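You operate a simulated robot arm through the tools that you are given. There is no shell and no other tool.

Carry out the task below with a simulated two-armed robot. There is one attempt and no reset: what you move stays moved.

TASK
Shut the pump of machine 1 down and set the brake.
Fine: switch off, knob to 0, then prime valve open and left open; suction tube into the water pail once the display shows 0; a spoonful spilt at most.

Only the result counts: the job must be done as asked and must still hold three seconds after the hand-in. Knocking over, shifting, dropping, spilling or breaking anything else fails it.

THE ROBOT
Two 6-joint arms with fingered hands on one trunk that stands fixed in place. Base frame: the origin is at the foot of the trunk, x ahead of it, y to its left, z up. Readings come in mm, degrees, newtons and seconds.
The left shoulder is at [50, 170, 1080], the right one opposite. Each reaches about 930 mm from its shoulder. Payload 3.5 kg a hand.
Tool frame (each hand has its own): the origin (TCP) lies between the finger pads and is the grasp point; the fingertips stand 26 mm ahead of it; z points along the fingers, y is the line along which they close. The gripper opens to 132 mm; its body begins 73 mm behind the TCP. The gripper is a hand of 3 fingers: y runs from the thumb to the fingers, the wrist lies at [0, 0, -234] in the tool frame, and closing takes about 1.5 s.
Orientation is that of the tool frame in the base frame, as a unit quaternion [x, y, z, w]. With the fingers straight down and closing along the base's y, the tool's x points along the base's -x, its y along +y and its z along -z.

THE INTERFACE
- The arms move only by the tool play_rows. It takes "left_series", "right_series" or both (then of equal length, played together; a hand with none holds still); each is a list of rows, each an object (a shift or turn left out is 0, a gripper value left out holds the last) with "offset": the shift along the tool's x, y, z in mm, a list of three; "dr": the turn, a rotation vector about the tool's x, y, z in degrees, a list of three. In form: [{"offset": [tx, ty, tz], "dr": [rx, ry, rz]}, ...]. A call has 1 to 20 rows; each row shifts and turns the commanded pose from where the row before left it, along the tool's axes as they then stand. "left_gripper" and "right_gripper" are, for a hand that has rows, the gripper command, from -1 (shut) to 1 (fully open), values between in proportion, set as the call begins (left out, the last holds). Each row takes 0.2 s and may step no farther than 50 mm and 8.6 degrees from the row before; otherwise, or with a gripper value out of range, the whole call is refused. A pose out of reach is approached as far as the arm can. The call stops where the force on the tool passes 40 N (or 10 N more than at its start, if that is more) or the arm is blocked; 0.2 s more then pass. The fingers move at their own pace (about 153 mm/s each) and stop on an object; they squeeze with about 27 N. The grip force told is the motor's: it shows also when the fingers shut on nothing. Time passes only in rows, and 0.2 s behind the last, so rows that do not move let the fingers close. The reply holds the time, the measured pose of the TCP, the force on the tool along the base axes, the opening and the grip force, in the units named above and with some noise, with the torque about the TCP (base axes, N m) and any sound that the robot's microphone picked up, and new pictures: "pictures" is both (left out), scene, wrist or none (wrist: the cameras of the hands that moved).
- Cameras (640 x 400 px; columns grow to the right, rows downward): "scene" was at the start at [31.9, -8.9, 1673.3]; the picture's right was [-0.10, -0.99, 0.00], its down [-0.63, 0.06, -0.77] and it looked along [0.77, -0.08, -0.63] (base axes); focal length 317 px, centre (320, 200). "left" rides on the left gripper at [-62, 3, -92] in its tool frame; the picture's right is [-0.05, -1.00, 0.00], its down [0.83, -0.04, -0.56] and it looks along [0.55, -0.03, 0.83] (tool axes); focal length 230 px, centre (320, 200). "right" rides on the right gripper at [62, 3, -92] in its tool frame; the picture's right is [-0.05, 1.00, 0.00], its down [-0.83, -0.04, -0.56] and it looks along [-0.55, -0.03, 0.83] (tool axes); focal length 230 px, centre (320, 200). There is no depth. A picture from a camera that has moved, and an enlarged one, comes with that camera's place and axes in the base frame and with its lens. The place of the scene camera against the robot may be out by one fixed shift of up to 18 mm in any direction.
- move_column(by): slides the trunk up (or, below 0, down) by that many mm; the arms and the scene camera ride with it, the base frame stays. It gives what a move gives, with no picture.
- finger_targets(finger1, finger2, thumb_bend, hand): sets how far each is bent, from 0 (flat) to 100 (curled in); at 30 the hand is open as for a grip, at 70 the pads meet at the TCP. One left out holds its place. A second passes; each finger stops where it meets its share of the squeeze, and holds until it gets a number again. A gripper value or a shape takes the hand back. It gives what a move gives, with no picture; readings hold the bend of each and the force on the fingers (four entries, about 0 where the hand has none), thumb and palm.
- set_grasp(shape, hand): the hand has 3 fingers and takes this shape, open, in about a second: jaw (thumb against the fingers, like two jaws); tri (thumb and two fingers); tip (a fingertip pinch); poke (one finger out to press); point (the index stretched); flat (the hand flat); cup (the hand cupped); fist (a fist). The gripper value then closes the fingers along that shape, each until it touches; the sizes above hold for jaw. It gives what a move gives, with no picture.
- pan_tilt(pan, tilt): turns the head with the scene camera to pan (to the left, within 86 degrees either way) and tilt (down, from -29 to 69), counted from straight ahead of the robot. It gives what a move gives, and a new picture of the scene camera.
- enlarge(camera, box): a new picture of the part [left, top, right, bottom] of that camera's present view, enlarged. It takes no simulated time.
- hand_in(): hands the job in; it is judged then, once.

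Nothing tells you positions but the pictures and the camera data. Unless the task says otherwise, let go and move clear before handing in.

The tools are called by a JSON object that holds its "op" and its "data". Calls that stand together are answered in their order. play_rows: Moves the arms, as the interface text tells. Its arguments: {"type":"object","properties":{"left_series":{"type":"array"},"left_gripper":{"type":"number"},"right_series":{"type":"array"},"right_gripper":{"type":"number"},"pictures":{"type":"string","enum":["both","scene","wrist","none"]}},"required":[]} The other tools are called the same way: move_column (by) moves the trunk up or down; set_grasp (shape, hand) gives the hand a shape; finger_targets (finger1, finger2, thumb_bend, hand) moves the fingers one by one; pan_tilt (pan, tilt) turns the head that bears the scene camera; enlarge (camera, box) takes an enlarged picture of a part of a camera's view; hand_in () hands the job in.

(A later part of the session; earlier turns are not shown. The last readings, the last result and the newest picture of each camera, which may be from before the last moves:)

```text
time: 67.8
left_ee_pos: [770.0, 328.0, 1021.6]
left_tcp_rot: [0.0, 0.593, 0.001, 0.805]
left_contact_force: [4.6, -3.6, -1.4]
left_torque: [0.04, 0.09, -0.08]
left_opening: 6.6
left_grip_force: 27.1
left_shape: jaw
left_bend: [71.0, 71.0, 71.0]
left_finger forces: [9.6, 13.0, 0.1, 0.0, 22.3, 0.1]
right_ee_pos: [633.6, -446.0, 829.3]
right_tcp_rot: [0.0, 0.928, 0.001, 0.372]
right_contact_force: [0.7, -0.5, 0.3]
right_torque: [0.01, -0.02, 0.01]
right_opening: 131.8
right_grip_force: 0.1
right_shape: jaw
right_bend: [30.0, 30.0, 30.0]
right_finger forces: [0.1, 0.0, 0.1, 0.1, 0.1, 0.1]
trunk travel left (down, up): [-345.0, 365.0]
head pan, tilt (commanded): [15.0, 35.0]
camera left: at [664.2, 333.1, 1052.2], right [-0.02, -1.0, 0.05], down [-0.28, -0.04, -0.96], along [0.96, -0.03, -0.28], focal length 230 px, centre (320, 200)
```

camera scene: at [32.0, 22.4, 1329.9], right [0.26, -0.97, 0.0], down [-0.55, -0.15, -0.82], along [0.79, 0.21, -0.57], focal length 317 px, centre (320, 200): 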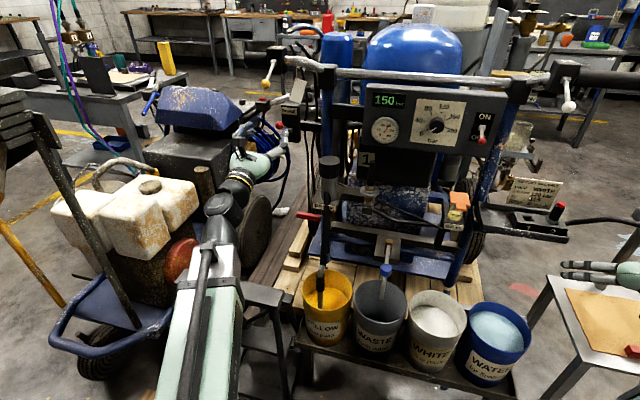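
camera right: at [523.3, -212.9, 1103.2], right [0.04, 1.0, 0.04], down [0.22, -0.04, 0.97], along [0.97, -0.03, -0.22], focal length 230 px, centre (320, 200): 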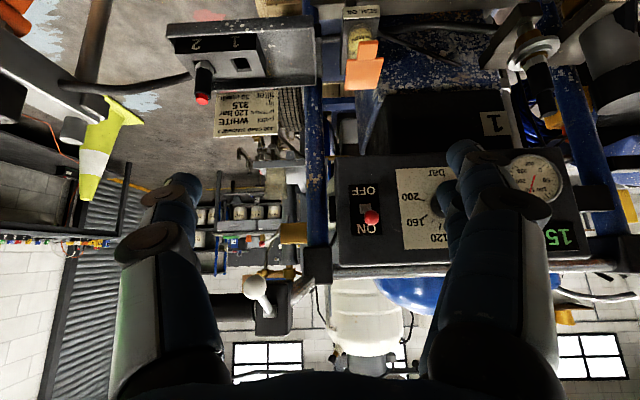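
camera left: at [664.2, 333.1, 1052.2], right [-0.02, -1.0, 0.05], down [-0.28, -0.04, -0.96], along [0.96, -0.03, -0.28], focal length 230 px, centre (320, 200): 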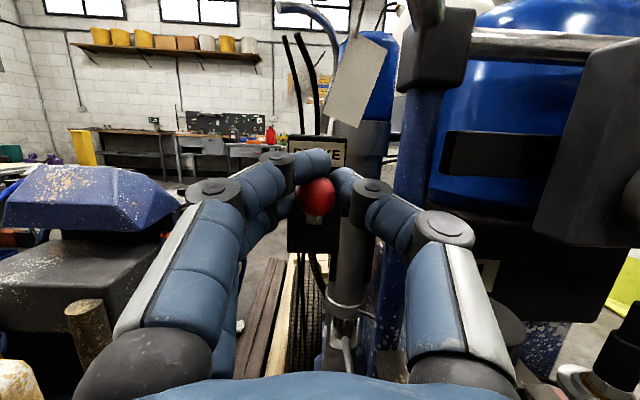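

Firm grip on the ball. I swing the brake lever down along its arc.

{"op": "play_rows", "data": {"left_series": [{"offset": [9.0, 0, -7.9]}, {"offset": [9.9, 0, -6.4]}, {"offset": [10.8, 0, -5.1]}, {"offset": [11.3, 0, -3.5]}], "pictures": "wrist"}}

```text
time: 68.8
left_ee_pos: [763.0, 329.2, 974.3]
left_tcp_rot: [0.001, 0.594, 0.0, 0.805]
left_contact_force: [8.8, -6.5, 1.1]
left_torque: [0.02, -0.08, -0.05]
left_opening: 4.8
left_grip_force: 26.8
left_shape: jaw
left_bend: [72.0, 71.0, 72.0]
left_finger forces: [0.0, 12.8, 0.0, 0.0, 19.3, 0.0]
right_ee_pos: [634.9, -445.4, 830.2]
right_tcp_rot: [-0.001, 0.929, 0.0, 0.371]
right_contact_force: [0.0, -1.1, 0.0]
right_torque: [-0.03, 0.01, 0.02]
right_opening: 131.8
right_grip_force: 0.0
right_shape: jaw
right_bend: [30.0, 30.0, 30.0]
right_finger forces: [0.0, 0.0, 0.0, 0.0, 0.0, 0.1]
trunk travel left (down, up): [-345.0, 365.0]
head pan, tilt (commanded): [15.0, 35.0]
camera left: at [656.2, 333.5, 1005.5], right [-0.01, -1.0, 0.05], down [-0.28, -0.04, -0.96], along [0.96, -0.03, -0.28], focal length 230 px, centre (320, 200)
```

left: 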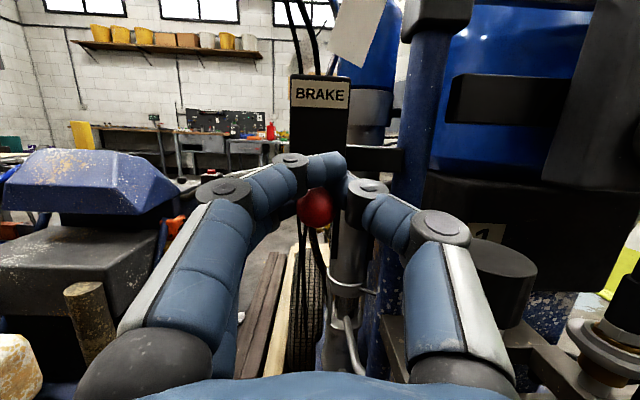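

{"op": "play_rows", "data": {"left_series": [{"offset": [11.3, 0, -1.0]}, {"offset": [11.3, 0, 0]}, {"offset": [11, 0, 1.5]}], "pictures": "wrist"}}

{"op": "enlarge", "data": {"camera": "left", "box": [220, 40, 420, 240]}}

```text
time: 69.6
left_ee_pos: [771.9, 328.7, 946.0]
left_tcp_rot: [0.001, 0.592, 0.001, 0.806]
left_contact_force: [5.8, -1.7, 15.2]
left_torque: [0.01, -0.29, -0.01]
left_opening: 3.7
left_grip_force: 27.1
left_shape: jaw
left_bend: [72.0, 71.0, 72.0]
left_finger forces: [0.0, 13.7, 0.0, 0.1, 21.8, 0.1]
right_ee_pos: [633.5, -443.8, 830.3]
right_tcp_rot: [0.0, 0.928, -0.001, 0.372]
right_contact_force: [0.8, -0.8, -0.3]
right_torque: [0.01, -0.01, 0.02]
right_opening: 132.1
right_grip_force: 0.1
right_shape: jaw
right_bend: [30.0, 30.0, 30.0]
right_finger forces: [0.1, 0.0, 0.0, 0.0, 0.0, 0.0]
trunk travel left (down, up): [-345.0, 365.0]
head pan, tilt (commanded): [15.0, 35.0]
camera left: at [665.7, 333.7, 976.6], right [-0.02, -1.0, 0.05], down [-0.28, -0.04, -0.96], along [0.96, -0.03, -0.28], focal length 230 px, centre (320, 200)
```

left: 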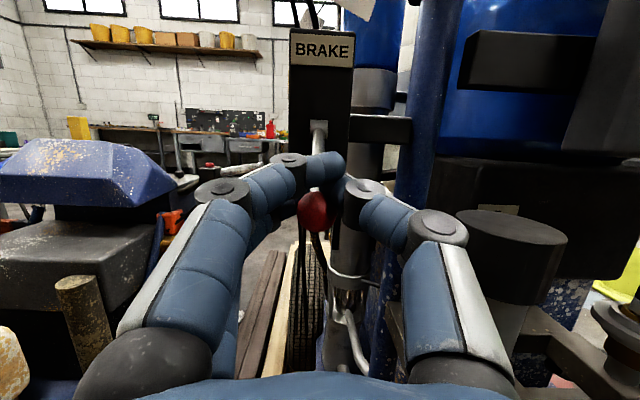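

```text
2.00 times, centred on (320, 140) of left
camera zoom: at [665.7, 333.7, 976.6], right [-0.02, -1.0, 0.05], down [-0.28, -0.04, -0.96], along [0.96, -0.03, -0.28], focal length 460 px, centre (320, 320)
```

zoom: 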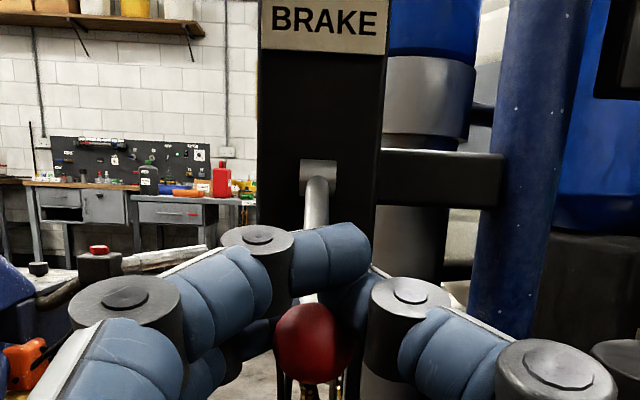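

The lever now points down (ball at about z 939) and some resistance is felt. I press a touch more, then let go and back off.

{"op": "play_rows", "data": {"left_series": [{"offset": [4, 0, 1]}, {"offset": [3, 0, 1]}], "pictures": "none"}}

{"op": "play_rows", "data": {"left_series": [{}, {}, {}, {}, {"offset": [-6, 0, -20]}, {"offset": [0, 0, -25]}, {"offset": [0, 0, -25]}], "left_gripper": 0.1, "pictures": "both"}}

{"op": "enlarge", "data": {"camera": "left", "box": [220, 40, 420, 240]}}

```text
time: 70.2
left_ee_pos: [773.8, 329.9, 944.8]
left_tcp_rot: [0.003, 0.589, -0.001, 0.808]
left_contact_force: [1.1, -3.4, 33.9]
left_torque: [-0.04, -0.39, -0.06]
left_opening: 3.9
left_grip_force: 26.1
left_shape: jaw
left_bend: [72.0, 71.0, 72.0]
left_finger forces: [0.0, 10.5, 0.1, 0.0, 32.8, 0.1]
right_ee_pos: [631.8, -445.8, 831.6]
right_tcp_rot: [0.0, 0.928, 0.0, 0.374]
right_contact_force: [0.5, -0.1, -0.3]
right_torque: [0.02, 0.01, -0.01]
right_opening: 131.9
right_grip_force: 0.1
right_shape: jaw
right_bend: [30.0, 30.0, 30.0]
right_finger forces: [0.0, 0.0, 0.0, 0.0, 0.1, 0.0]
trunk travel left (down, up): [-345.0, 365.0]
head pan, tilt (commanded): [15.0, 35.0]
```

```text
time: 71.8
left_ee_pos: [708.5, 331.5, 922.9]
left_tcp_rot: [0.0, 0.593, 0.002, 0.805]
left_contact_force: [0.2, 0.6, 0.0]
left_torque: [0.0, -0.01, 0.04]
left_opening: 71.9
left_grip_force: 0.1
left_shape: jaw
left_bend: [72.0, 72.0, 70.0]
left_finger forces: [0.1, 0.1, 0.1, 0.0, 0.0, 0.0]
right_ee_pos: [634.4, -443.6, 829.7]
right_tcp_rot: [-0.001, 0.928, 0.0, 0.371]
right_contact_force: [0.0, -0.4, -0.5]
right_torque: [-0.02, 0.01, 0.0]
right_opening: 131.4
right_grip_force: 0.0
right_shape: jaw
right_bend: [30.0, 30.0, 30.0]
right_finger forces: [0.0, 0.1, 0.0, 0.0, 0.0, 0.0]
trunk travel left (down, up): [-345.0, 365.0]
head pan, tilt (commanded): [15.0, 35.0]
camera scene: at [31.9, 22.4, 1329.9], right [0.26, -0.97, 0.0], down [-0.55, -0.15, -0.82], along [0.79, 0.21, -0.57], focal length 317 px, centre (320, 200)
camera left: at [602.7, 335.4, 953.7], right [-0.01, -1.0, 0.05], down [-0.28, -0.04, -0.96], along [0.96, -0.03, -0.28], focal length 230 px, centre (320, 200)
```

scene: 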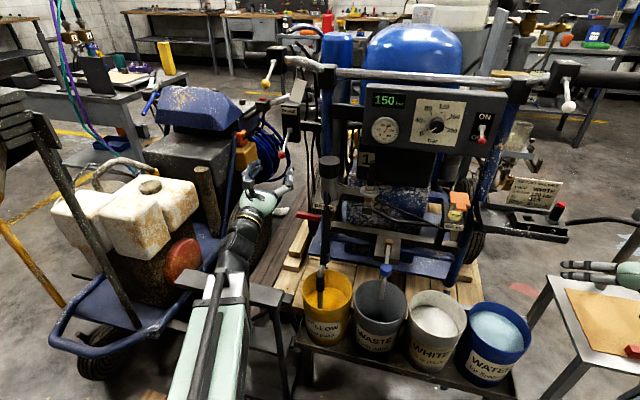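
left: 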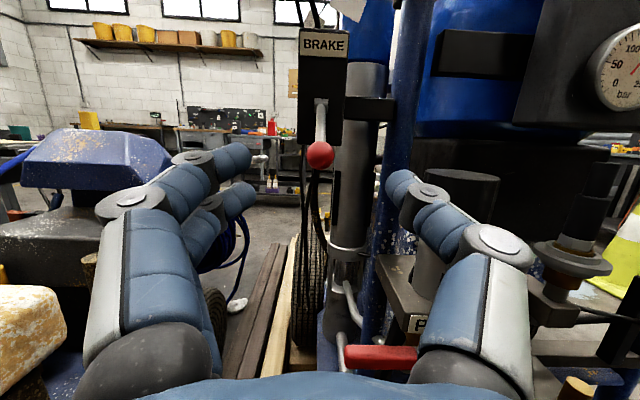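

```text
2.00 times, centred on (320, 140) of left
camera zoom: at [602.7, 335.4, 953.7], right [-0.01, -1.0, 0.05], down [-0.28, -0.04, -0.96], along [0.96, -0.03, -0.28], focal length 460 px, centre (320, 320)
```

zoom: 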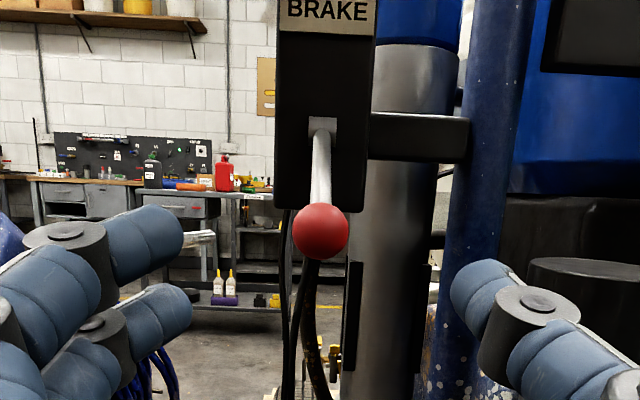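

The brake lever now stays down. Next the prime valve: I move the hand lower and to the left to look at it closely.

{"op": "play_rows", "data": {"left_series": [{"offset": [27, 20, -13.7]}, {"offset": [27, 20, -13.7]}, {"offset": [27, 20, -13.7]}], "left_gripper": -1, "pictures": "both"}}

{"op": "enlarge", "data": {"camera": "left", "box": [300, 180, 500, 380]}}

{"op": "enlarge", "data": {"camera": "scene", "box": [270, 170, 370, 320]}}

```text
time: 72.6
left_ee_pos: [693.3, 391.4, 835.0]
left_tcp_rot: [0.0, 0.593, 0.001, 0.805]
left_contact_force: [0.6, -0.2, 1.1]
left_torque: [-0.01, -0.03, -0.03]
left_opening: 0.0
left_grip_force: 26.9
left_shape: jaw
left_bend: [65.0, 65.0, 67.0]
left_finger forces: [0.0, 0.1, 0.0, 0.1, 0.1, 0.0]
right_ee_pos: [633.7, -444.2, 830.3]
right_tcp_rot: [-0.001, 0.928, 0.0, 0.372]
right_contact_force: [-0.1, -0.2, -0.2]
right_torque: [0.02, -0.01, 0.0]
right_opening: 132.1
right_grip_force: 0.2
right_shape: jaw
right_bend: [30.0, 30.0, 30.0]
right_finger forces: [0.0, 0.0, 0.0, 0.0, 0.0, 0.0]
trunk travel left (down, up): [-345.0, 365.0]
head pan, tilt (commanded): [15.0, 35.0]
camera scene: at [32.0, 22.4, 1329.9], right [0.26, -0.97, 0.0], down [-0.55, -0.15, -0.82], along [0.79, 0.21, -0.57], focal length 317 px, centre (320, 200)
camera left: at [587.5, 395.8, 865.9], right [-0.01, -1.0, 0.05], down [-0.28, -0.04, -0.96], along [0.96, -0.03, -0.28], focal length 230 px, centre (320, 200)
```

scene: 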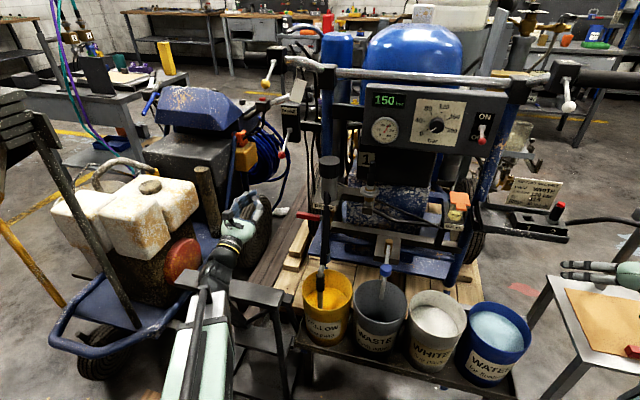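
left: 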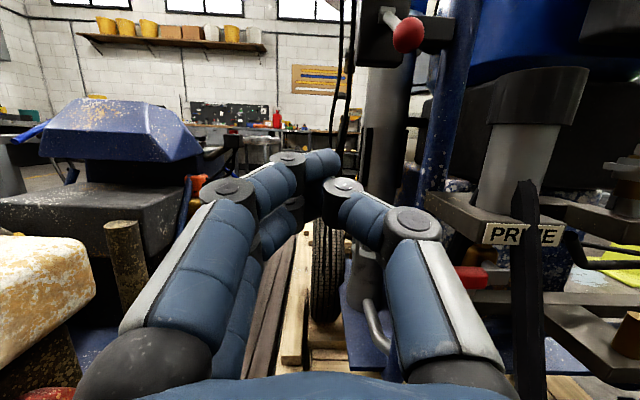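

```text
2.00 times, centred on (400, 280) of left
camera zoom: at [587.5, 395.8, 865.9], right [-0.01, -1.0, 0.05], down [-0.28, -0.04, -0.96], along [0.96, -0.03, -0.28], focal length 460 px, centre (160, 40)
```

zoom: 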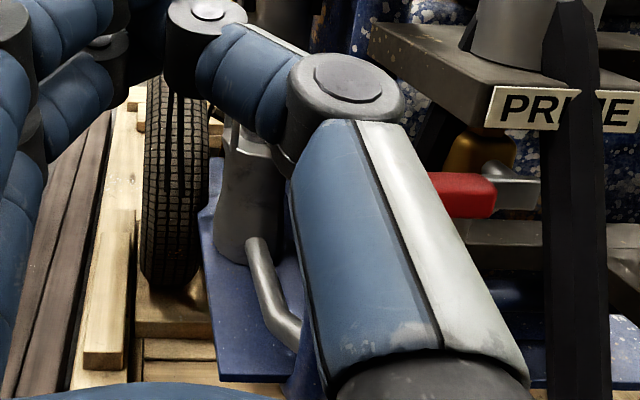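

```text
2.67 times, centred on (320, 245) of scene
camera zoom: at [32.0, 22.4, 1329.9], right [0.26, -0.97, 0.0], down [-0.55, -0.15, -0.82], along [0.79, 0.21, -0.57], focal length 844 px, centre (320, 80)
```

zoom: 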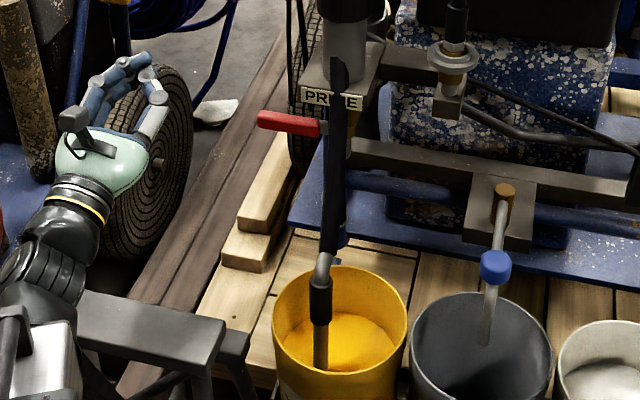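

The valve handle is in front of a vertical brass body: horizontal now (closed), so it should be swung down in line. I level the closed hand, yaw it to the right by 25° to stay clear of the suction hose, and bring it above the red handle.

{"op": "play_rows", "data": {"left_series": [{"dr": [0, 8.6, 0]}, {"dr": [0, 8.6, 0]}, {"dr": [8.4, 0, 0]}, {"dr": [8.4, 0, 0]}, {"dr": [8.4, 0, 0]}, {"offset": [8, -16.1, 28.7]}, {"offset": [8, -16.1, 28.7]}, {"offset": [8, -16.1, 28.7]}, {"offset": [8, -16.1, 28.7]}], "pictures": "both"}}

{"op": "enlarge", "data": {"camera": "scene", "box": [260, 150, 380, 250]}}

{"op": "enlarge", "data": {"camera": "left", "box": [240, 120, 440, 320]}}

```text
time: 74.6
left_ee_pos: [770.1, 284.3, 799.7]
left_tcp_rot: [0.155, 0.69, -0.152, 0.69]
left_contact_force: [0.8, 0.2, 0.4]
left_torque: [-0.03, -0.03, 0.02]
left_opening: 0.0
left_grip_force: 27.3
left_shape: jaw
left_bend: [65.0, 65.0, 67.0]
left_finger forces: [0.0, 0.0, 0.0, 0.1, 0.0, 0.0]
right_ee_pos: [634.7, -444.5, 830.3]
right_tcp_rot: [-0.001, 0.928, 0.001, 0.371]
right_contact_force: [0.5, 0.0, 0.3]
right_torque: [0.0, -0.01, 0.0]
right_opening: 131.8
right_grip_force: 0.1
right_shape: jaw
right_bend: [30.0, 30.0, 30.0]
right_finger forces: [0.1, 0.0, 0.0, 0.1, 0.0, 0.0]
trunk travel left (down, up): [-345.0, 365.0]
head pan, tilt (commanded): [15.0, 35.0]
camera scene: at [31.9, 22.4, 1329.9], right [0.26, -0.97, 0.0], down [-0.55, -0.15, -0.82], along [0.79, 0.21, -0.57], focal length 317 px, centre (320, 200)
camera left: at [687.5, 328.4, 860.7], right [-0.42, -0.9, 0.05], down [-0.52, 0.2, -0.83], along [0.74, -0.38, -0.55], focal length 230 px, centre (320, 200)
```

scene: 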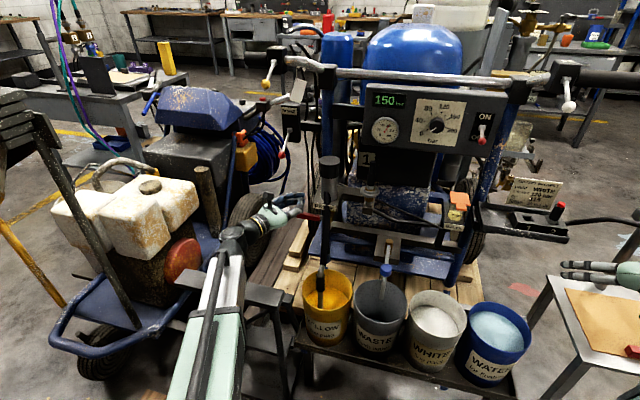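
left: 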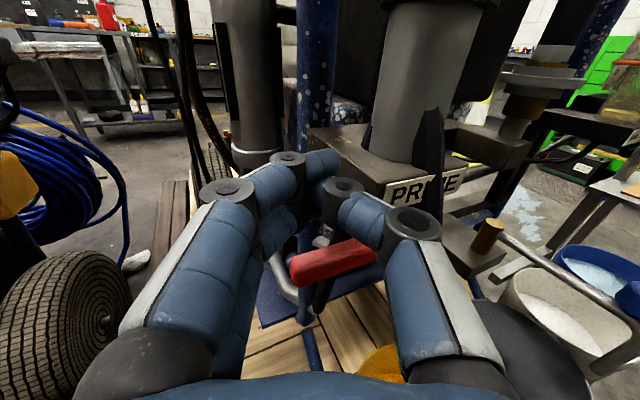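

```text
4.00 times, centred on (320, 200) of scene
camera zoom: at [31.9, 22.4, 1329.9], right [0.26, -0.97, 0.0], down [-0.55, -0.15, -0.82], along [0.79, 0.21, -0.57], focal length 1267 px, centre (320, 200)
```

zoom: 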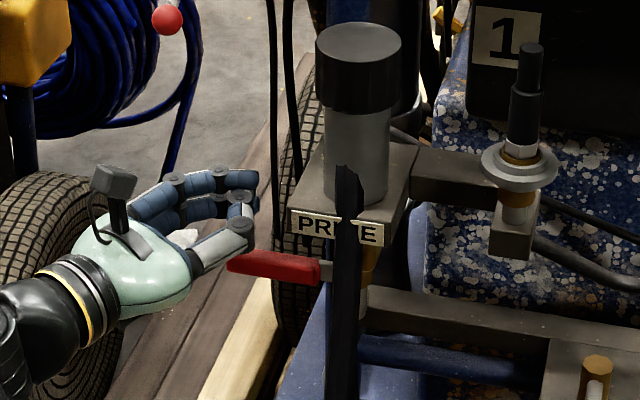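

```text
2.00 times, centred on (340, 220) of left
camera zoom: at [687.5, 328.4, 860.7], right [-0.42, -0.9, 0.05], down [-0.52, 0.2, -0.83], along [0.74, -0.38, -0.55], focal length 460 px, centre (280, 160)
```

zoom: 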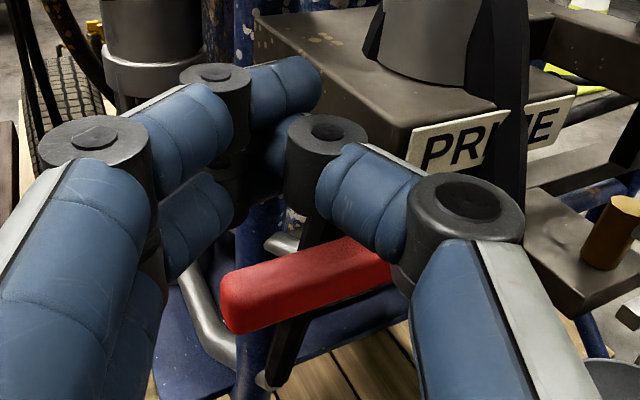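

The hand sits above the red handle, which lies from (785,293,735) to the stem. I yaw a bit more to keep clear of the hose and press the handle down along its arc.

{"op": "play_rows", "data": {"left_series": [{"dr": [8.5, 0, 0]}, {"dr": [8.5, 0, 0]}, {"offset": [15, -1, 4.9]}, {"offset": [10, 1.5, -1.3]}, {"offset": [10, 1.5, -1.3]}, {"offset": [10, 1.3, -1.2]}, {"offset": [10, 1.3, -1.2]}], "pictures": "both"}}

{"op": "enlarge", "data": {"camera": "scene", "box": [260, 150, 380, 250]}}

{"op": "enlarge", "data": {"camera": "left", "box": [240, 120, 440, 320]}}

```text
time: 76.2
left_ee_pos: [772.7, 287.6, 746.6]
left_tcp_rot: [0.254, 0.66, -0.253, 0.66]
left_contact_force: [-0.2, 0.1, 1.2]
left_torque: [0.01, -0.01, -0.01]
left_opening: 0.2
left_grip_force: 27.0
left_shape: jaw
left_bend: [65.0, 65.0, 67.0]
left_finger forces: [0.0, 0.1, 0.0, 0.0, 0.1, 0.1]
right_ee_pos: [634.8, -445.2, 830.2]
right_tcp_rot: [-0.001, 0.928, 0.0, 0.372]
right_contact_force: [0.2, 0.9, -0.1]
right_torque: [0.03, 0.0, -0.01]
right_opening: 132.0
right_grip_force: 0.1
right_shape: jaw
right_bend: [30.0, 30.0, 30.0]
right_finger forces: [0.0, 0.0, 0.0, 0.1, 0.1, 0.1]
trunk travel left (down, up): [-345.0, 365.0]
head pan, tilt (commanded): [15.0, 35.0]
camera scene: at [31.9, 22.3, 1329.9], right [0.26, -0.97, 0.0], down [-0.55, -0.15, -0.82], along [0.79, 0.21, -0.57], focal length 317 px, centre (320, 200)
camera left: at [706.5, 353.3, 808.0], right [-0.67, -0.74, 0.05], down [-0.44, 0.34, -0.83], along [0.6, -0.58, -0.55], focal length 230 px, centre (320, 200)
```

scene: 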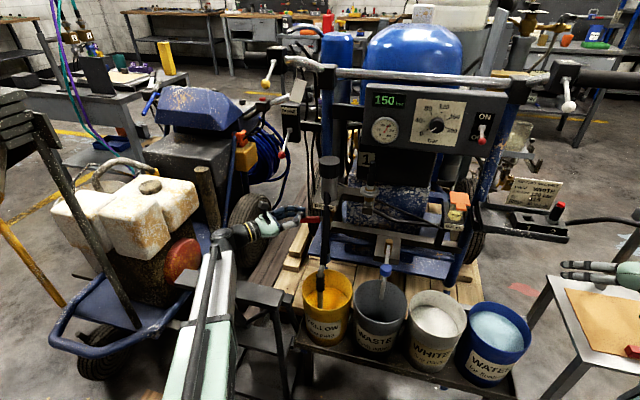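
left: 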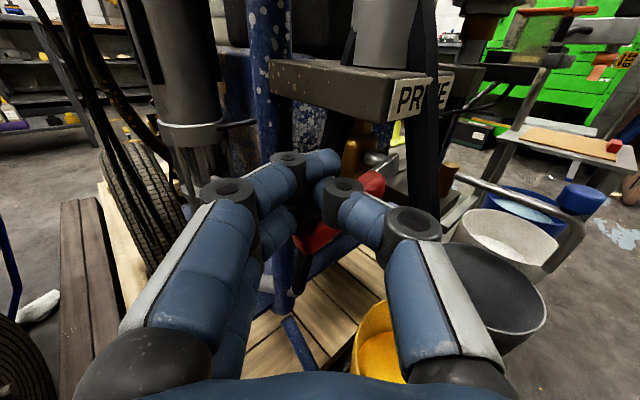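

```text
4.00 times, centred on (320, 200) of scene
camera zoom: at [31.9, 22.3, 1329.9], right [0.26, -0.97, 0.0], down [-0.55, -0.15, -0.82], along [0.79, 0.21, -0.57], focal length 1267 px, centre (320, 200)
```

zoom: 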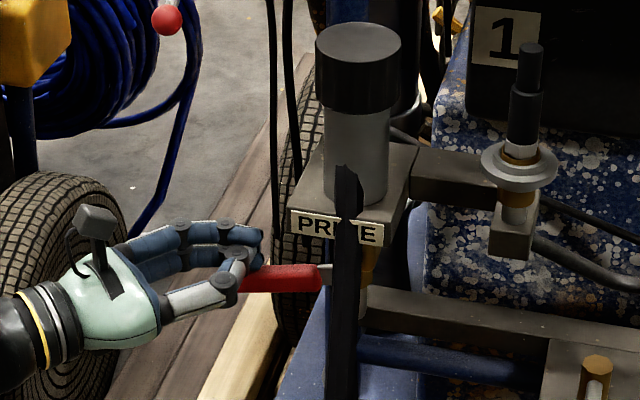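

```text
2.00 times, centred on (340, 220) of left
camera zoom: at [706.5, 353.3, 808.0], right [-0.67, -0.74, 0.05], down [-0.44, 0.34, -0.83], along [0.6, -0.58, -0.55], focal length 460 px, centre (280, 160)
```

zoom: 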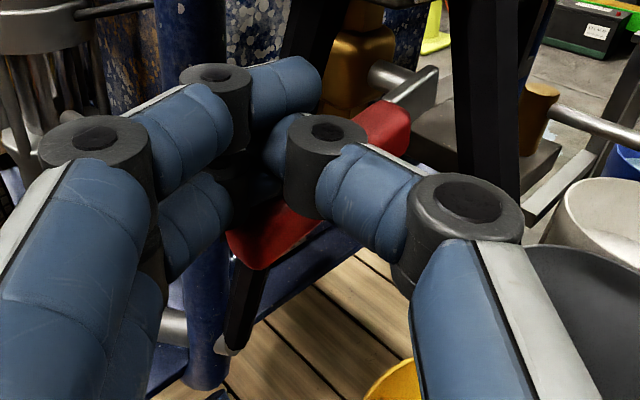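

{"op": "play_rows", "data": {"left_series": [{"offset": [11.1, -1.4, 1.3]}, {"offset": [11.1, -1.4, 1.3]}, {"offset": [11.1, -1.4, 1.3]}, {"offset": [9.1, -3.9, 3.5]}, {"offset": [9.1, -3.9, 3.5]}], "pictures": "both"}}

{"op": "enlarge", "data": {"camera": "scene", "box": [260, 150, 380, 250]}}

{"op": "enlarge", "data": {"camera": "left", "box": [240, 120, 440, 320]}}

```text
time: 77.4
left_ee_pos: [773.8, 270.1, 696.0]
left_tcp_rot: [0.255, 0.66, -0.254, 0.66]
left_contact_force: [1.0, 0.0, 0.1]
left_torque: [-0.04, 0.02, -0.01]
left_opening: 0.0
left_grip_force: 26.8
left_shape: jaw
left_bend: [65.0, 65.0, 67.0]
left_finger forces: [0.0, 0.0, 0.0, 0.0, 0.0, 0.0]
right_ee_pos: [633.5, -444.0, 829.4]
right_tcp_rot: [-0.001, 0.929, 0.0, 0.371]
right_contact_force: [0.1, -0.7, 0.5]
right_torque: [-0.03, -0.02, 0.0]
right_opening: 132.0
right_grip_force: 0.0
right_shape: jaw
right_bend: [30.0, 30.0, 30.0]
right_finger forces: [0.0, 0.1, 0.0, 0.0, 0.1, 0.0]
trunk travel left (down, up): [-345.0, 365.0]
head pan, tilt (commanded): [15.0, 35.0]
camera scene: at [31.9, 22.4, 1329.9], right [0.26, -0.97, 0.0], down [-0.55, -0.15, -0.82], along [0.79, 0.21, -0.57], focal length 317 px, centre (320, 200)
camera left: at [706.6, 336.2, 756.4], right [-0.67, -0.74, 0.05], down [-0.44, 0.34, -0.83], along [0.6, -0.58, -0.55], focal length 230 px, centre (320, 200)
```

scene: 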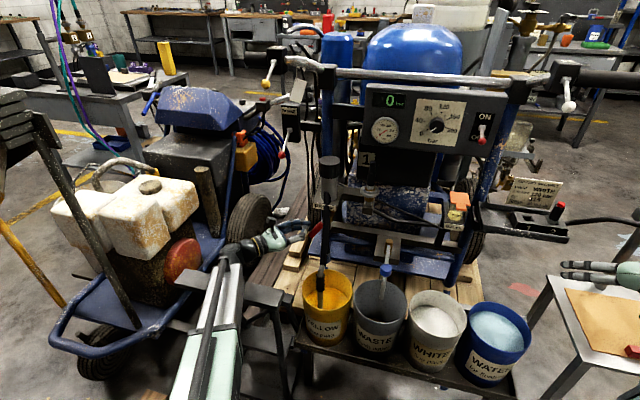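
left: 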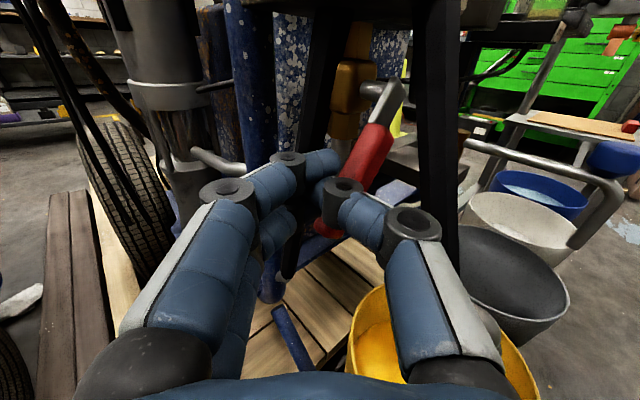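

```text
4.00 times, centred on (320, 200) of scene
camera zoom: at [31.9, 22.4, 1329.9], right [0.26, -0.97, 0.0], down [-0.55, -0.15, -0.82], along [0.79, 0.21, -0.57], focal length 1267 px, centre (320, 200)
```

zoom: 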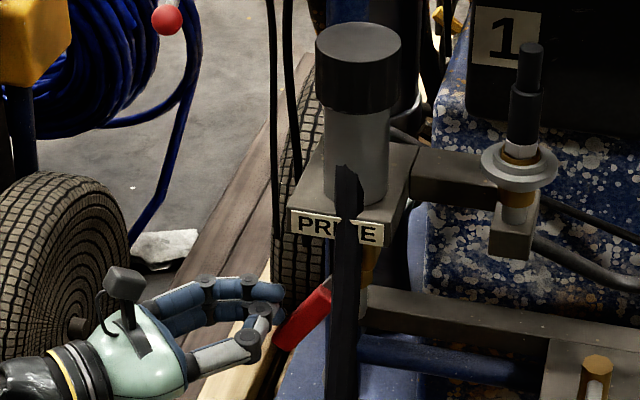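

```text
2.00 times, centred on (340, 220) of left
camera zoom: at [706.6, 336.2, 756.4], right [-0.67, -0.74, 0.05], down [-0.44, 0.34, -0.83], along [0.6, -0.58, -0.55], focal length 460 px, centre (280, 160)
```

zoom: 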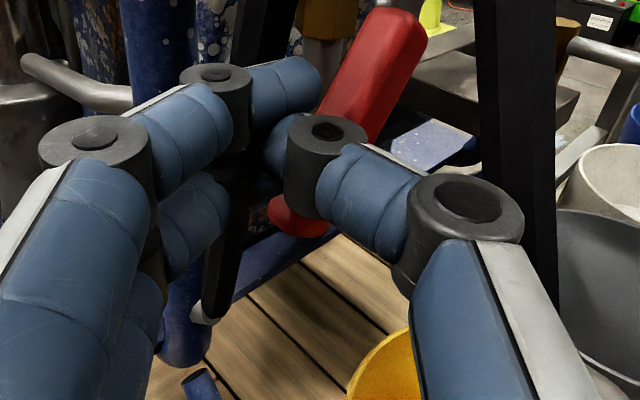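

The handle has swung about 60° and the display already reads 0. I push it the rest of the way to straight down.

{"op": "play_rows", "data": {"left_series": [{"offset": [12, -3, 2.7]}, {"offset": [10, -8.9, 8]}, {"offset": [10, -8.9, 8]}, {"offset": [3, -5.2, 4.7]}], "pictures": "both"}}

{"op": "enlarge", "data": {"camera": "scene", "box": [260, 150, 380, 250]}}

{"op": "enlarge", "data": {"camera": "left", "box": [240, 60, 440, 260]}}

```text
time: 78.4
left_ee_pos: [772.2, 234.1, 659.9]
left_tcp_rot: [0.255, 0.66, -0.254, 0.66]
left_contact_force: [-0.6, 1.5, 0.0]
left_torque: [-0.02, -0.03, 0.02]
left_opening: 0.0
left_grip_force: 27.2
left_shape: jaw
left_bend: [65.0, 65.0, 67.0]
left_finger forces: [0.0, 0.1, 0.0, 0.0, 0.1, 0.1]
right_ee_pos: [634.0, -444.2, 828.9]
right_tcp_rot: [-0.001, 0.929, 0.0, 0.371]
right_contact_force: [-0.2, 0.4, -0.1]
right_torque: [0.02, -0.01, -0.01]
right_opening: 132.1
right_grip_force: 0.1
right_shape: jaw
right_bend: [30.0, 30.0, 30.0]
right_finger forces: [0.0, 0.0, 0.0, 0.0, 0.0, 0.0]
trunk travel left (down, up): [-345.0, 365.0]
head pan, tilt (commanded): [15.0, 35.0]
camera scene: at [32.0, 22.4, 1329.9], right [0.26, -0.97, 0.0], down [-0.55, -0.15, -0.82], along [0.79, 0.21, -0.57], focal length 317 px, centre (320, 200)
camera left: at [706.2, 300.5, 721.1], right [-0.67, -0.74, 0.05], down [-0.44, 0.34, -0.83], along [0.6, -0.58, -0.55], focal length 230 px, centre (320, 200)
```

scene: 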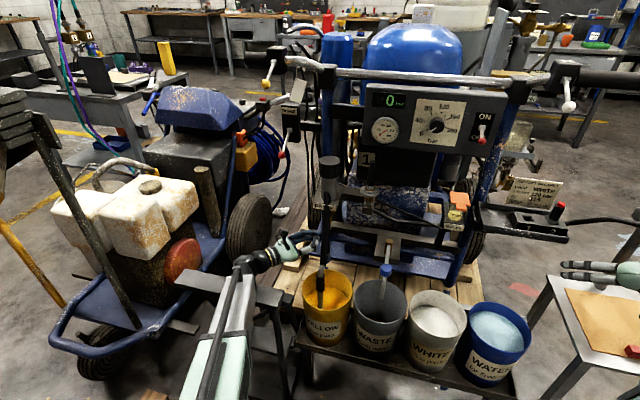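
left: 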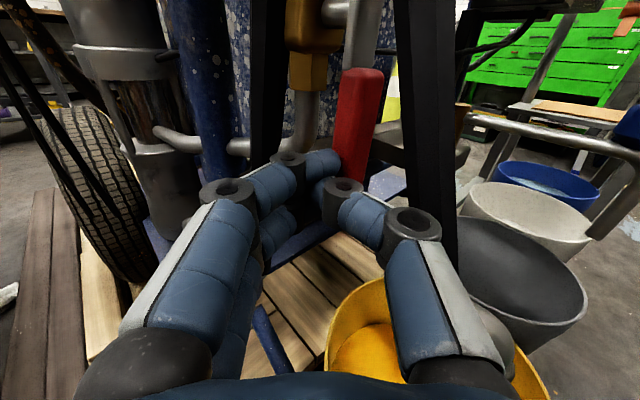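

```text
4.00 times, centred on (320, 200) of scene
camera zoom: at [32.0, 22.4, 1329.9], right [0.26, -0.97, 0.0], down [-0.55, -0.15, -0.82], along [0.79, 0.21, -0.57], focal length 1267 px, centre (320, 200)
```

zoom: 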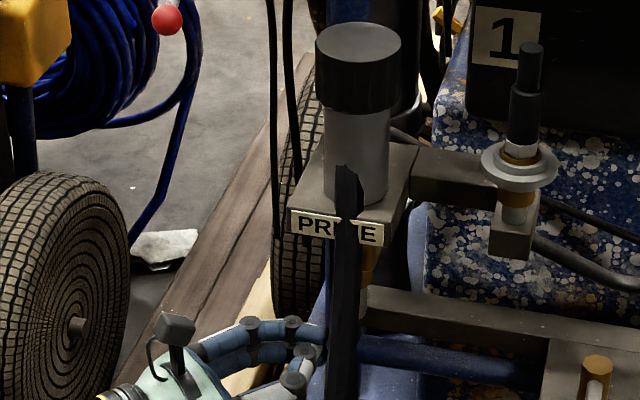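

```text
2.00 times, centred on (340, 160) of left
camera zoom: at [706.2, 300.5, 721.1], right [-0.67, -0.74, 0.05], down [-0.44, 0.34, -0.83], along [0.6, -0.58, -0.55], focal length 460 px, centre (280, 280)
```

zoom: 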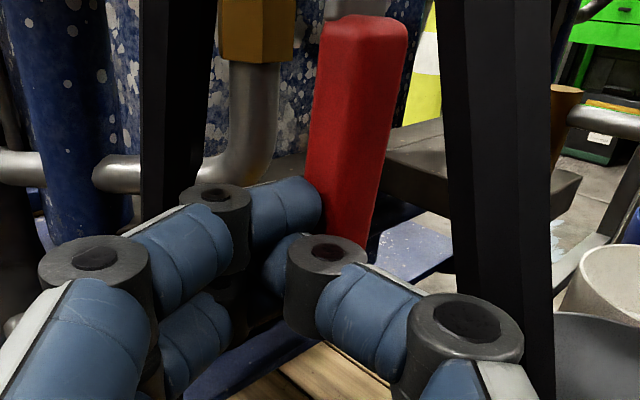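

{"op": "play_rows", "data": {"left_series": [{"offset": [1, -4, 3.6]}, {"offset": [1, -4, 3.6]}, {"offset": [0, -4, 3.6]}], "pictures": "wrist"}}

{"op": "enlarge", "data": {"camera": "left", "box": [240, 0, 440, 200]}}

```text
time: 79.3
left_ee_pos: [773.0, 227.9, 658.0]
left_tcp_rot: [0.246, 0.662, -0.248, 0.663]
left_contact_force: [-4.4, 21.4, 0.7]
left_torque: [-0.11, 0.0, 0.27]
left_opening: 0.2
left_grip_force: 26.9
left_shape: jaw
left_bend: [67.0, 67.0, 67.0]
left_finger forces: [0.0, 0.0, 0.0, 0.0, 0.0, 0.0]
right_ee_pos: [631.9, -445.9, 830.4]
right_tcp_rot: [0.0, 0.928, -0.001, 0.372]
right_contact_force: [-0.3, 0.0, 0.2]
right_torque: [0.02, 0.02, -0.02]
right_opening: 132.0
right_grip_force: 0.0
right_shape: jaw
right_bend: [30.0, 30.0, 30.0]
right_finger forces: [0.1, 0.0, 0.1, 0.1, 0.1, 0.1]
trunk travel left (down, up): [-345.0, 365.0]
head pan, tilt (commanded): [15.0, 35.0]
stopped in row 3 (left hand): the force on the tool passed its limit at 41 N (the readings are from after the stop); the commanded pose is now the measured one
camera left: at [705.9, 292.9, 719.3], right [-0.66, -0.75, 0.05], down [-0.45, 0.33, -0.83], along [0.61, -0.57, -0.55], focal length 230 px, centre (320, 200)
```

left: 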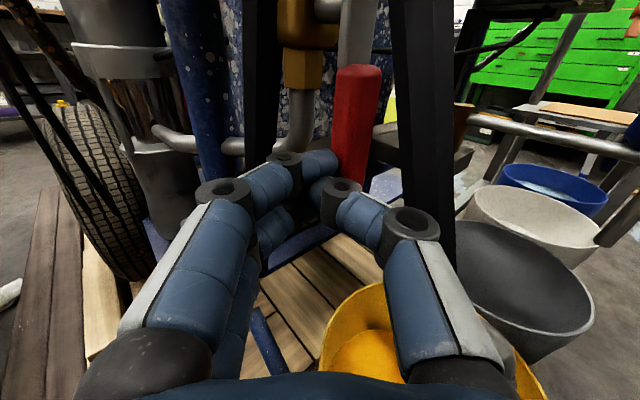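

```text
2.00 times, centred on (340, 100) of left
camera zoom: at [705.9, 292.9, 719.3], right [-0.66, -0.75, 0.05], down [-0.45, 0.33, -0.83], along [0.61, -0.57, -0.55], focal length 460 px, centre (280, 400)
```

zoom: 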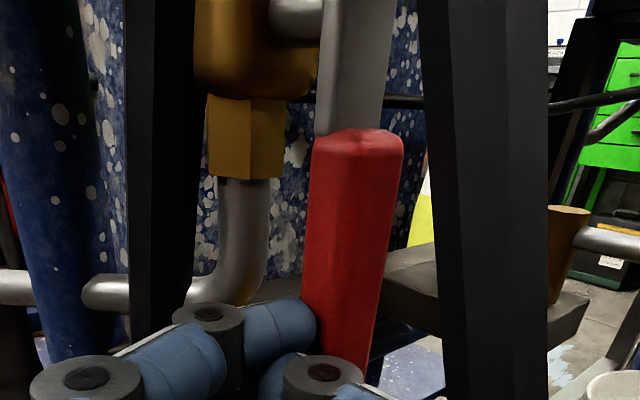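

The valve handle hit its stop pointing straight down, and the display reads 0. I back the left hand out and reposition it in front of the suction tube (collar at about (685,195,553)) for a look.

{"op": "play_rows", "data": {"left_series": [{"offset": [0, 3, -10]}, {"offset": [0, 4, -35]}, {"offset": [0, 0, -40]}, {"offset": [0, 0, -40]}, {"offset": [0, 0, -25]}, {"offset": [0, -40, 0]}, {"offset": [0, -40, 0]}], "left_gripper": 0.3, "pictures": "both"}}

{"op": "enlarge", "data": {"camera": "left", "box": [240, 60, 440, 260]}}

{"op": "enlarge", "data": {"camera": "scene", "box": [270, 170, 370, 320]}}

{"op": "enlarge", "data": {"camera": "scene", "box": [350, 70, 500, 160]}}

```text
time: 80.9
left_ee_pos: [613.4, 269.8, 658.6]
left_tcp_rot: [0.25, 0.66, -0.25, 0.663]
left_contact_force: [0.5, -0.4, 0.5]
left_torque: [-0.05, 0.04, 0.01]
left_opening: 85.6
left_grip_force: 0.0
left_shape: jaw
left_bend: [70.0, 70.0, 68.0]
left_finger forces: [0.1, 0.0, 0.0, 0.1, 0.1, 0.0]
right_ee_pos: [632.5, -446.7, 829.9]
right_tcp_rot: [0.0, 0.929, 0.0, 0.371]
right_contact_force: [0.2, 0.1, 0.3]
right_torque: [0.0, -0.03, -0.01]
right_opening: 131.9
right_grip_force: 0.1
right_shape: jaw
right_bend: [30.0, 30.0, 30.0]
right_finger forces: [0.0, 0.1, 0.0, 0.0, 0.0, 0.0]
trunk travel left (down, up): [-345.0, 365.0]
head pan, tilt (commanded): [15.0, 35.0]
camera scene: at [31.9, 22.4, 1329.9], right [0.26, -0.97, 0.0], down [-0.55, -0.15, -0.82], along [0.79, 0.21, -0.57], focal length 317 px, centre (320, 200)
camera left: at [545.6, 334.2, 718.4], right [-0.66, -0.75, 0.05], down [-0.44, 0.34, -0.83], along [0.6, -0.57, -0.55], focal length 230 px, centre (320, 200)
```

scene: 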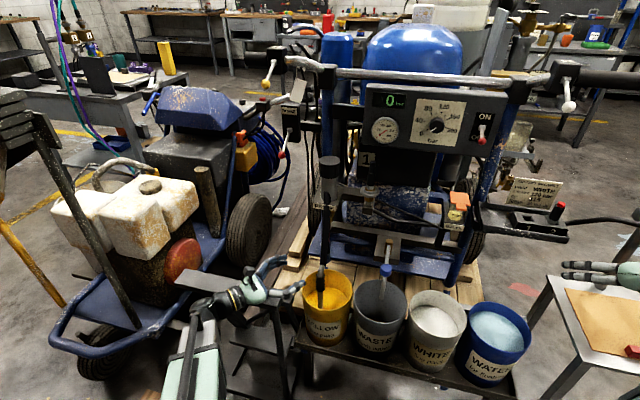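
left: 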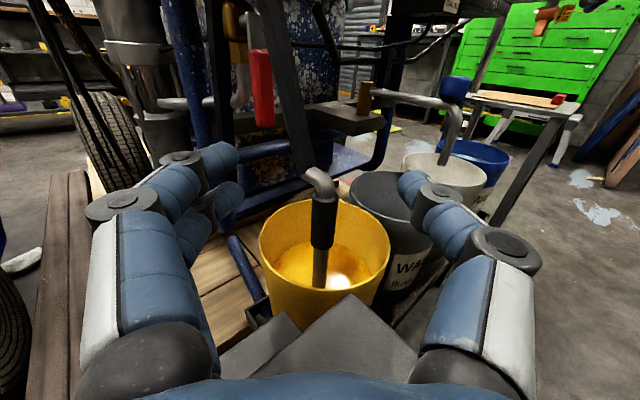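

```text
2.00 times, centred on (340, 160) of left
camera zoom: at [545.6, 334.2, 718.4], right [-0.66, -0.75, 0.05], down [-0.44, 0.34, -0.83], along [0.6, -0.57, -0.55], focal length 460 px, centre (280, 280)
```

zoom: 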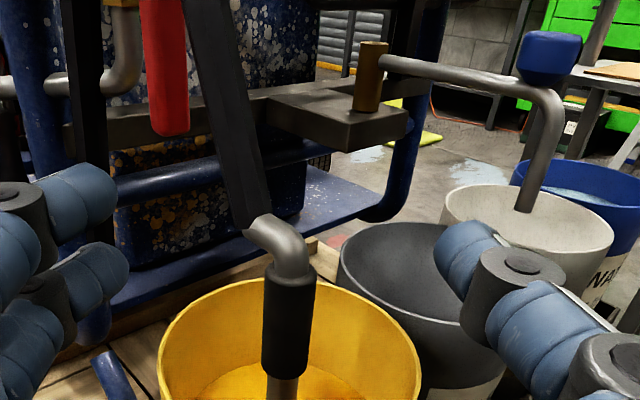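

```text
2.67 times, centred on (320, 245) of scene
camera zoom: at [31.9, 22.4, 1329.9], right [0.26, -0.97, 0.0], down [-0.55, -0.15, -0.82], along [0.79, 0.21, -0.57], focal length 844 px, centre (320, 80)
```

zoom: 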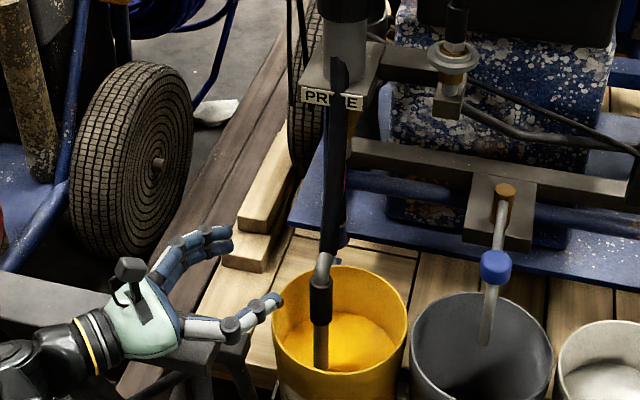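

```text
4.27 times, centred on (425, 115) of scene
camera zoom: at [31.9, 22.4, 1329.9], right [0.26, -0.97, 0.0], down [-0.55, -0.15, -0.82], along [0.79, 0.21, -0.57], focal length 1351 px, centre (-128, 563)
```

zoom: 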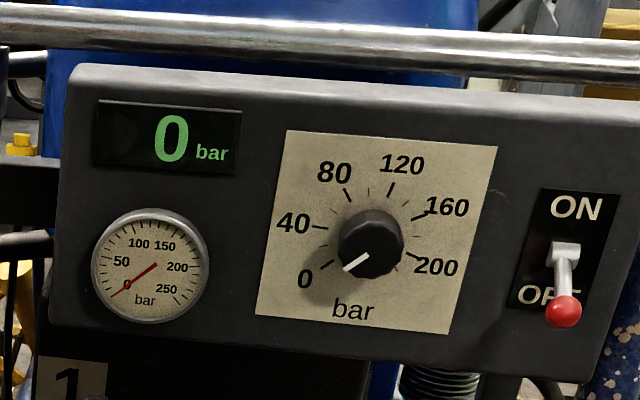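

Everything reads well: display 0, knob 0, switch OFF, valve handle down. The return pipe with its blue knob stands at about (667,4,685), so I must carry the tube in front of it; first I check the grey bench near the hand.

{"op": "enlarge", "data": {"camera": "scene", "box": [160, 240, 360, 400]}}

{"op": "enlarge", "data": {"camera": "left", "box": [200, 220, 480, 395]}}

{"op": "pan_tilt", "data": {"pan": 15, "tilt": 52}}

```text
2.50 times, centred on (260, 320) of scene
camera zoom: at [31.9, 22.4, 1329.9], right [0.26, -0.97, 0.0], down [-0.55, -0.15, -0.82], along [0.79, 0.21, -0.57], focal length 792 px, centre (470, -100)
```

zoom: 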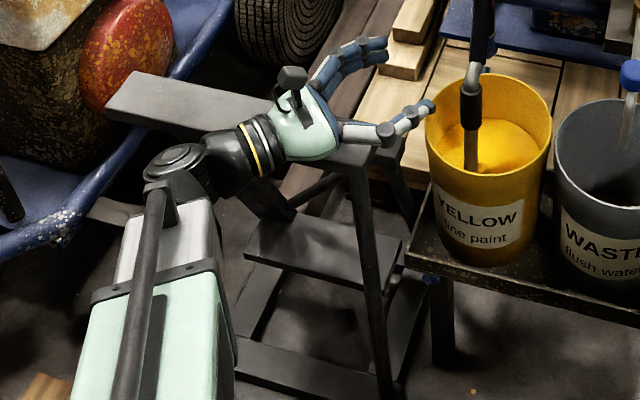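

```text
2.29 times, centred on (340, 308) of left
camera zoom: at [545.6, 334.2, 718.4], right [-0.66, -0.75, 0.05], down [-0.44, 0.34, -0.83], along [0.6, -0.57, -0.55], focal length 526 px, centre (274, -46)
```

zoom: 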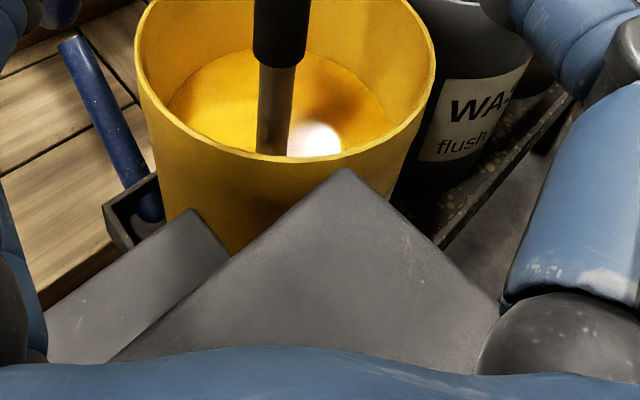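

```text
time: 81.7
left_ee_pos: [613.3, 269.8, 658.2]
left_tcp_rot: [0.25, 0.661, -0.25, 0.662]
left_contact_force: [-0.9, 0.2, -0.1]
left_torque: [-0.01, 0.0, 0.01]
left_opening: 85.9
left_grip_force: 0.0
left_shape: jaw
left_bend: [70.0, 70.0, 68.0]
left_finger forces: [0.0, 0.0, 0.0, 0.0, 0.0, 0.1]
right_ee_pos: [632.5, -444.9, 828.8]
right_tcp_rot: [0.0, 0.929, 0.0, 0.371]
right_contact_force: [0.3, 0.5, 0.1]
right_torque: [0.02, -0.01, 0.0]
right_opening: 131.8
right_grip_force: 0.3
right_shape: jaw
right_bend: [30.0, 30.0, 30.0]
right_finger forces: [0.0, 0.0, 0.0, 0.1, 0.1, 0.0]
trunk travel left (down, up): [-345.0, 365.0]
head pan, tilt (commanded): [15.0, 52.0]
camera scene: at [19.5, 19.1, 1305.6], right [0.26, -0.97, 0.0], down [-0.76, -0.2, -0.62], along [0.6, 0.16, -0.79], focal length 317 px, centre (320, 200)
```

scene: 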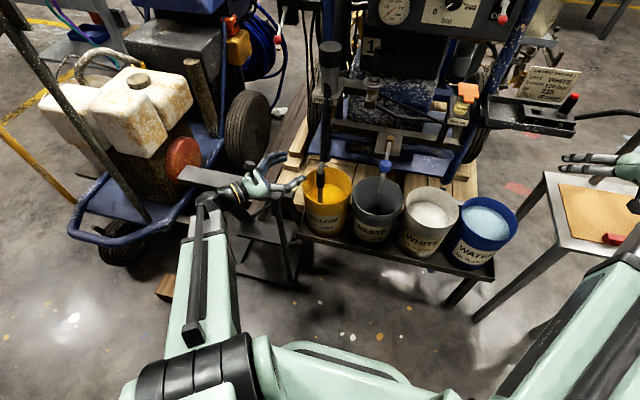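

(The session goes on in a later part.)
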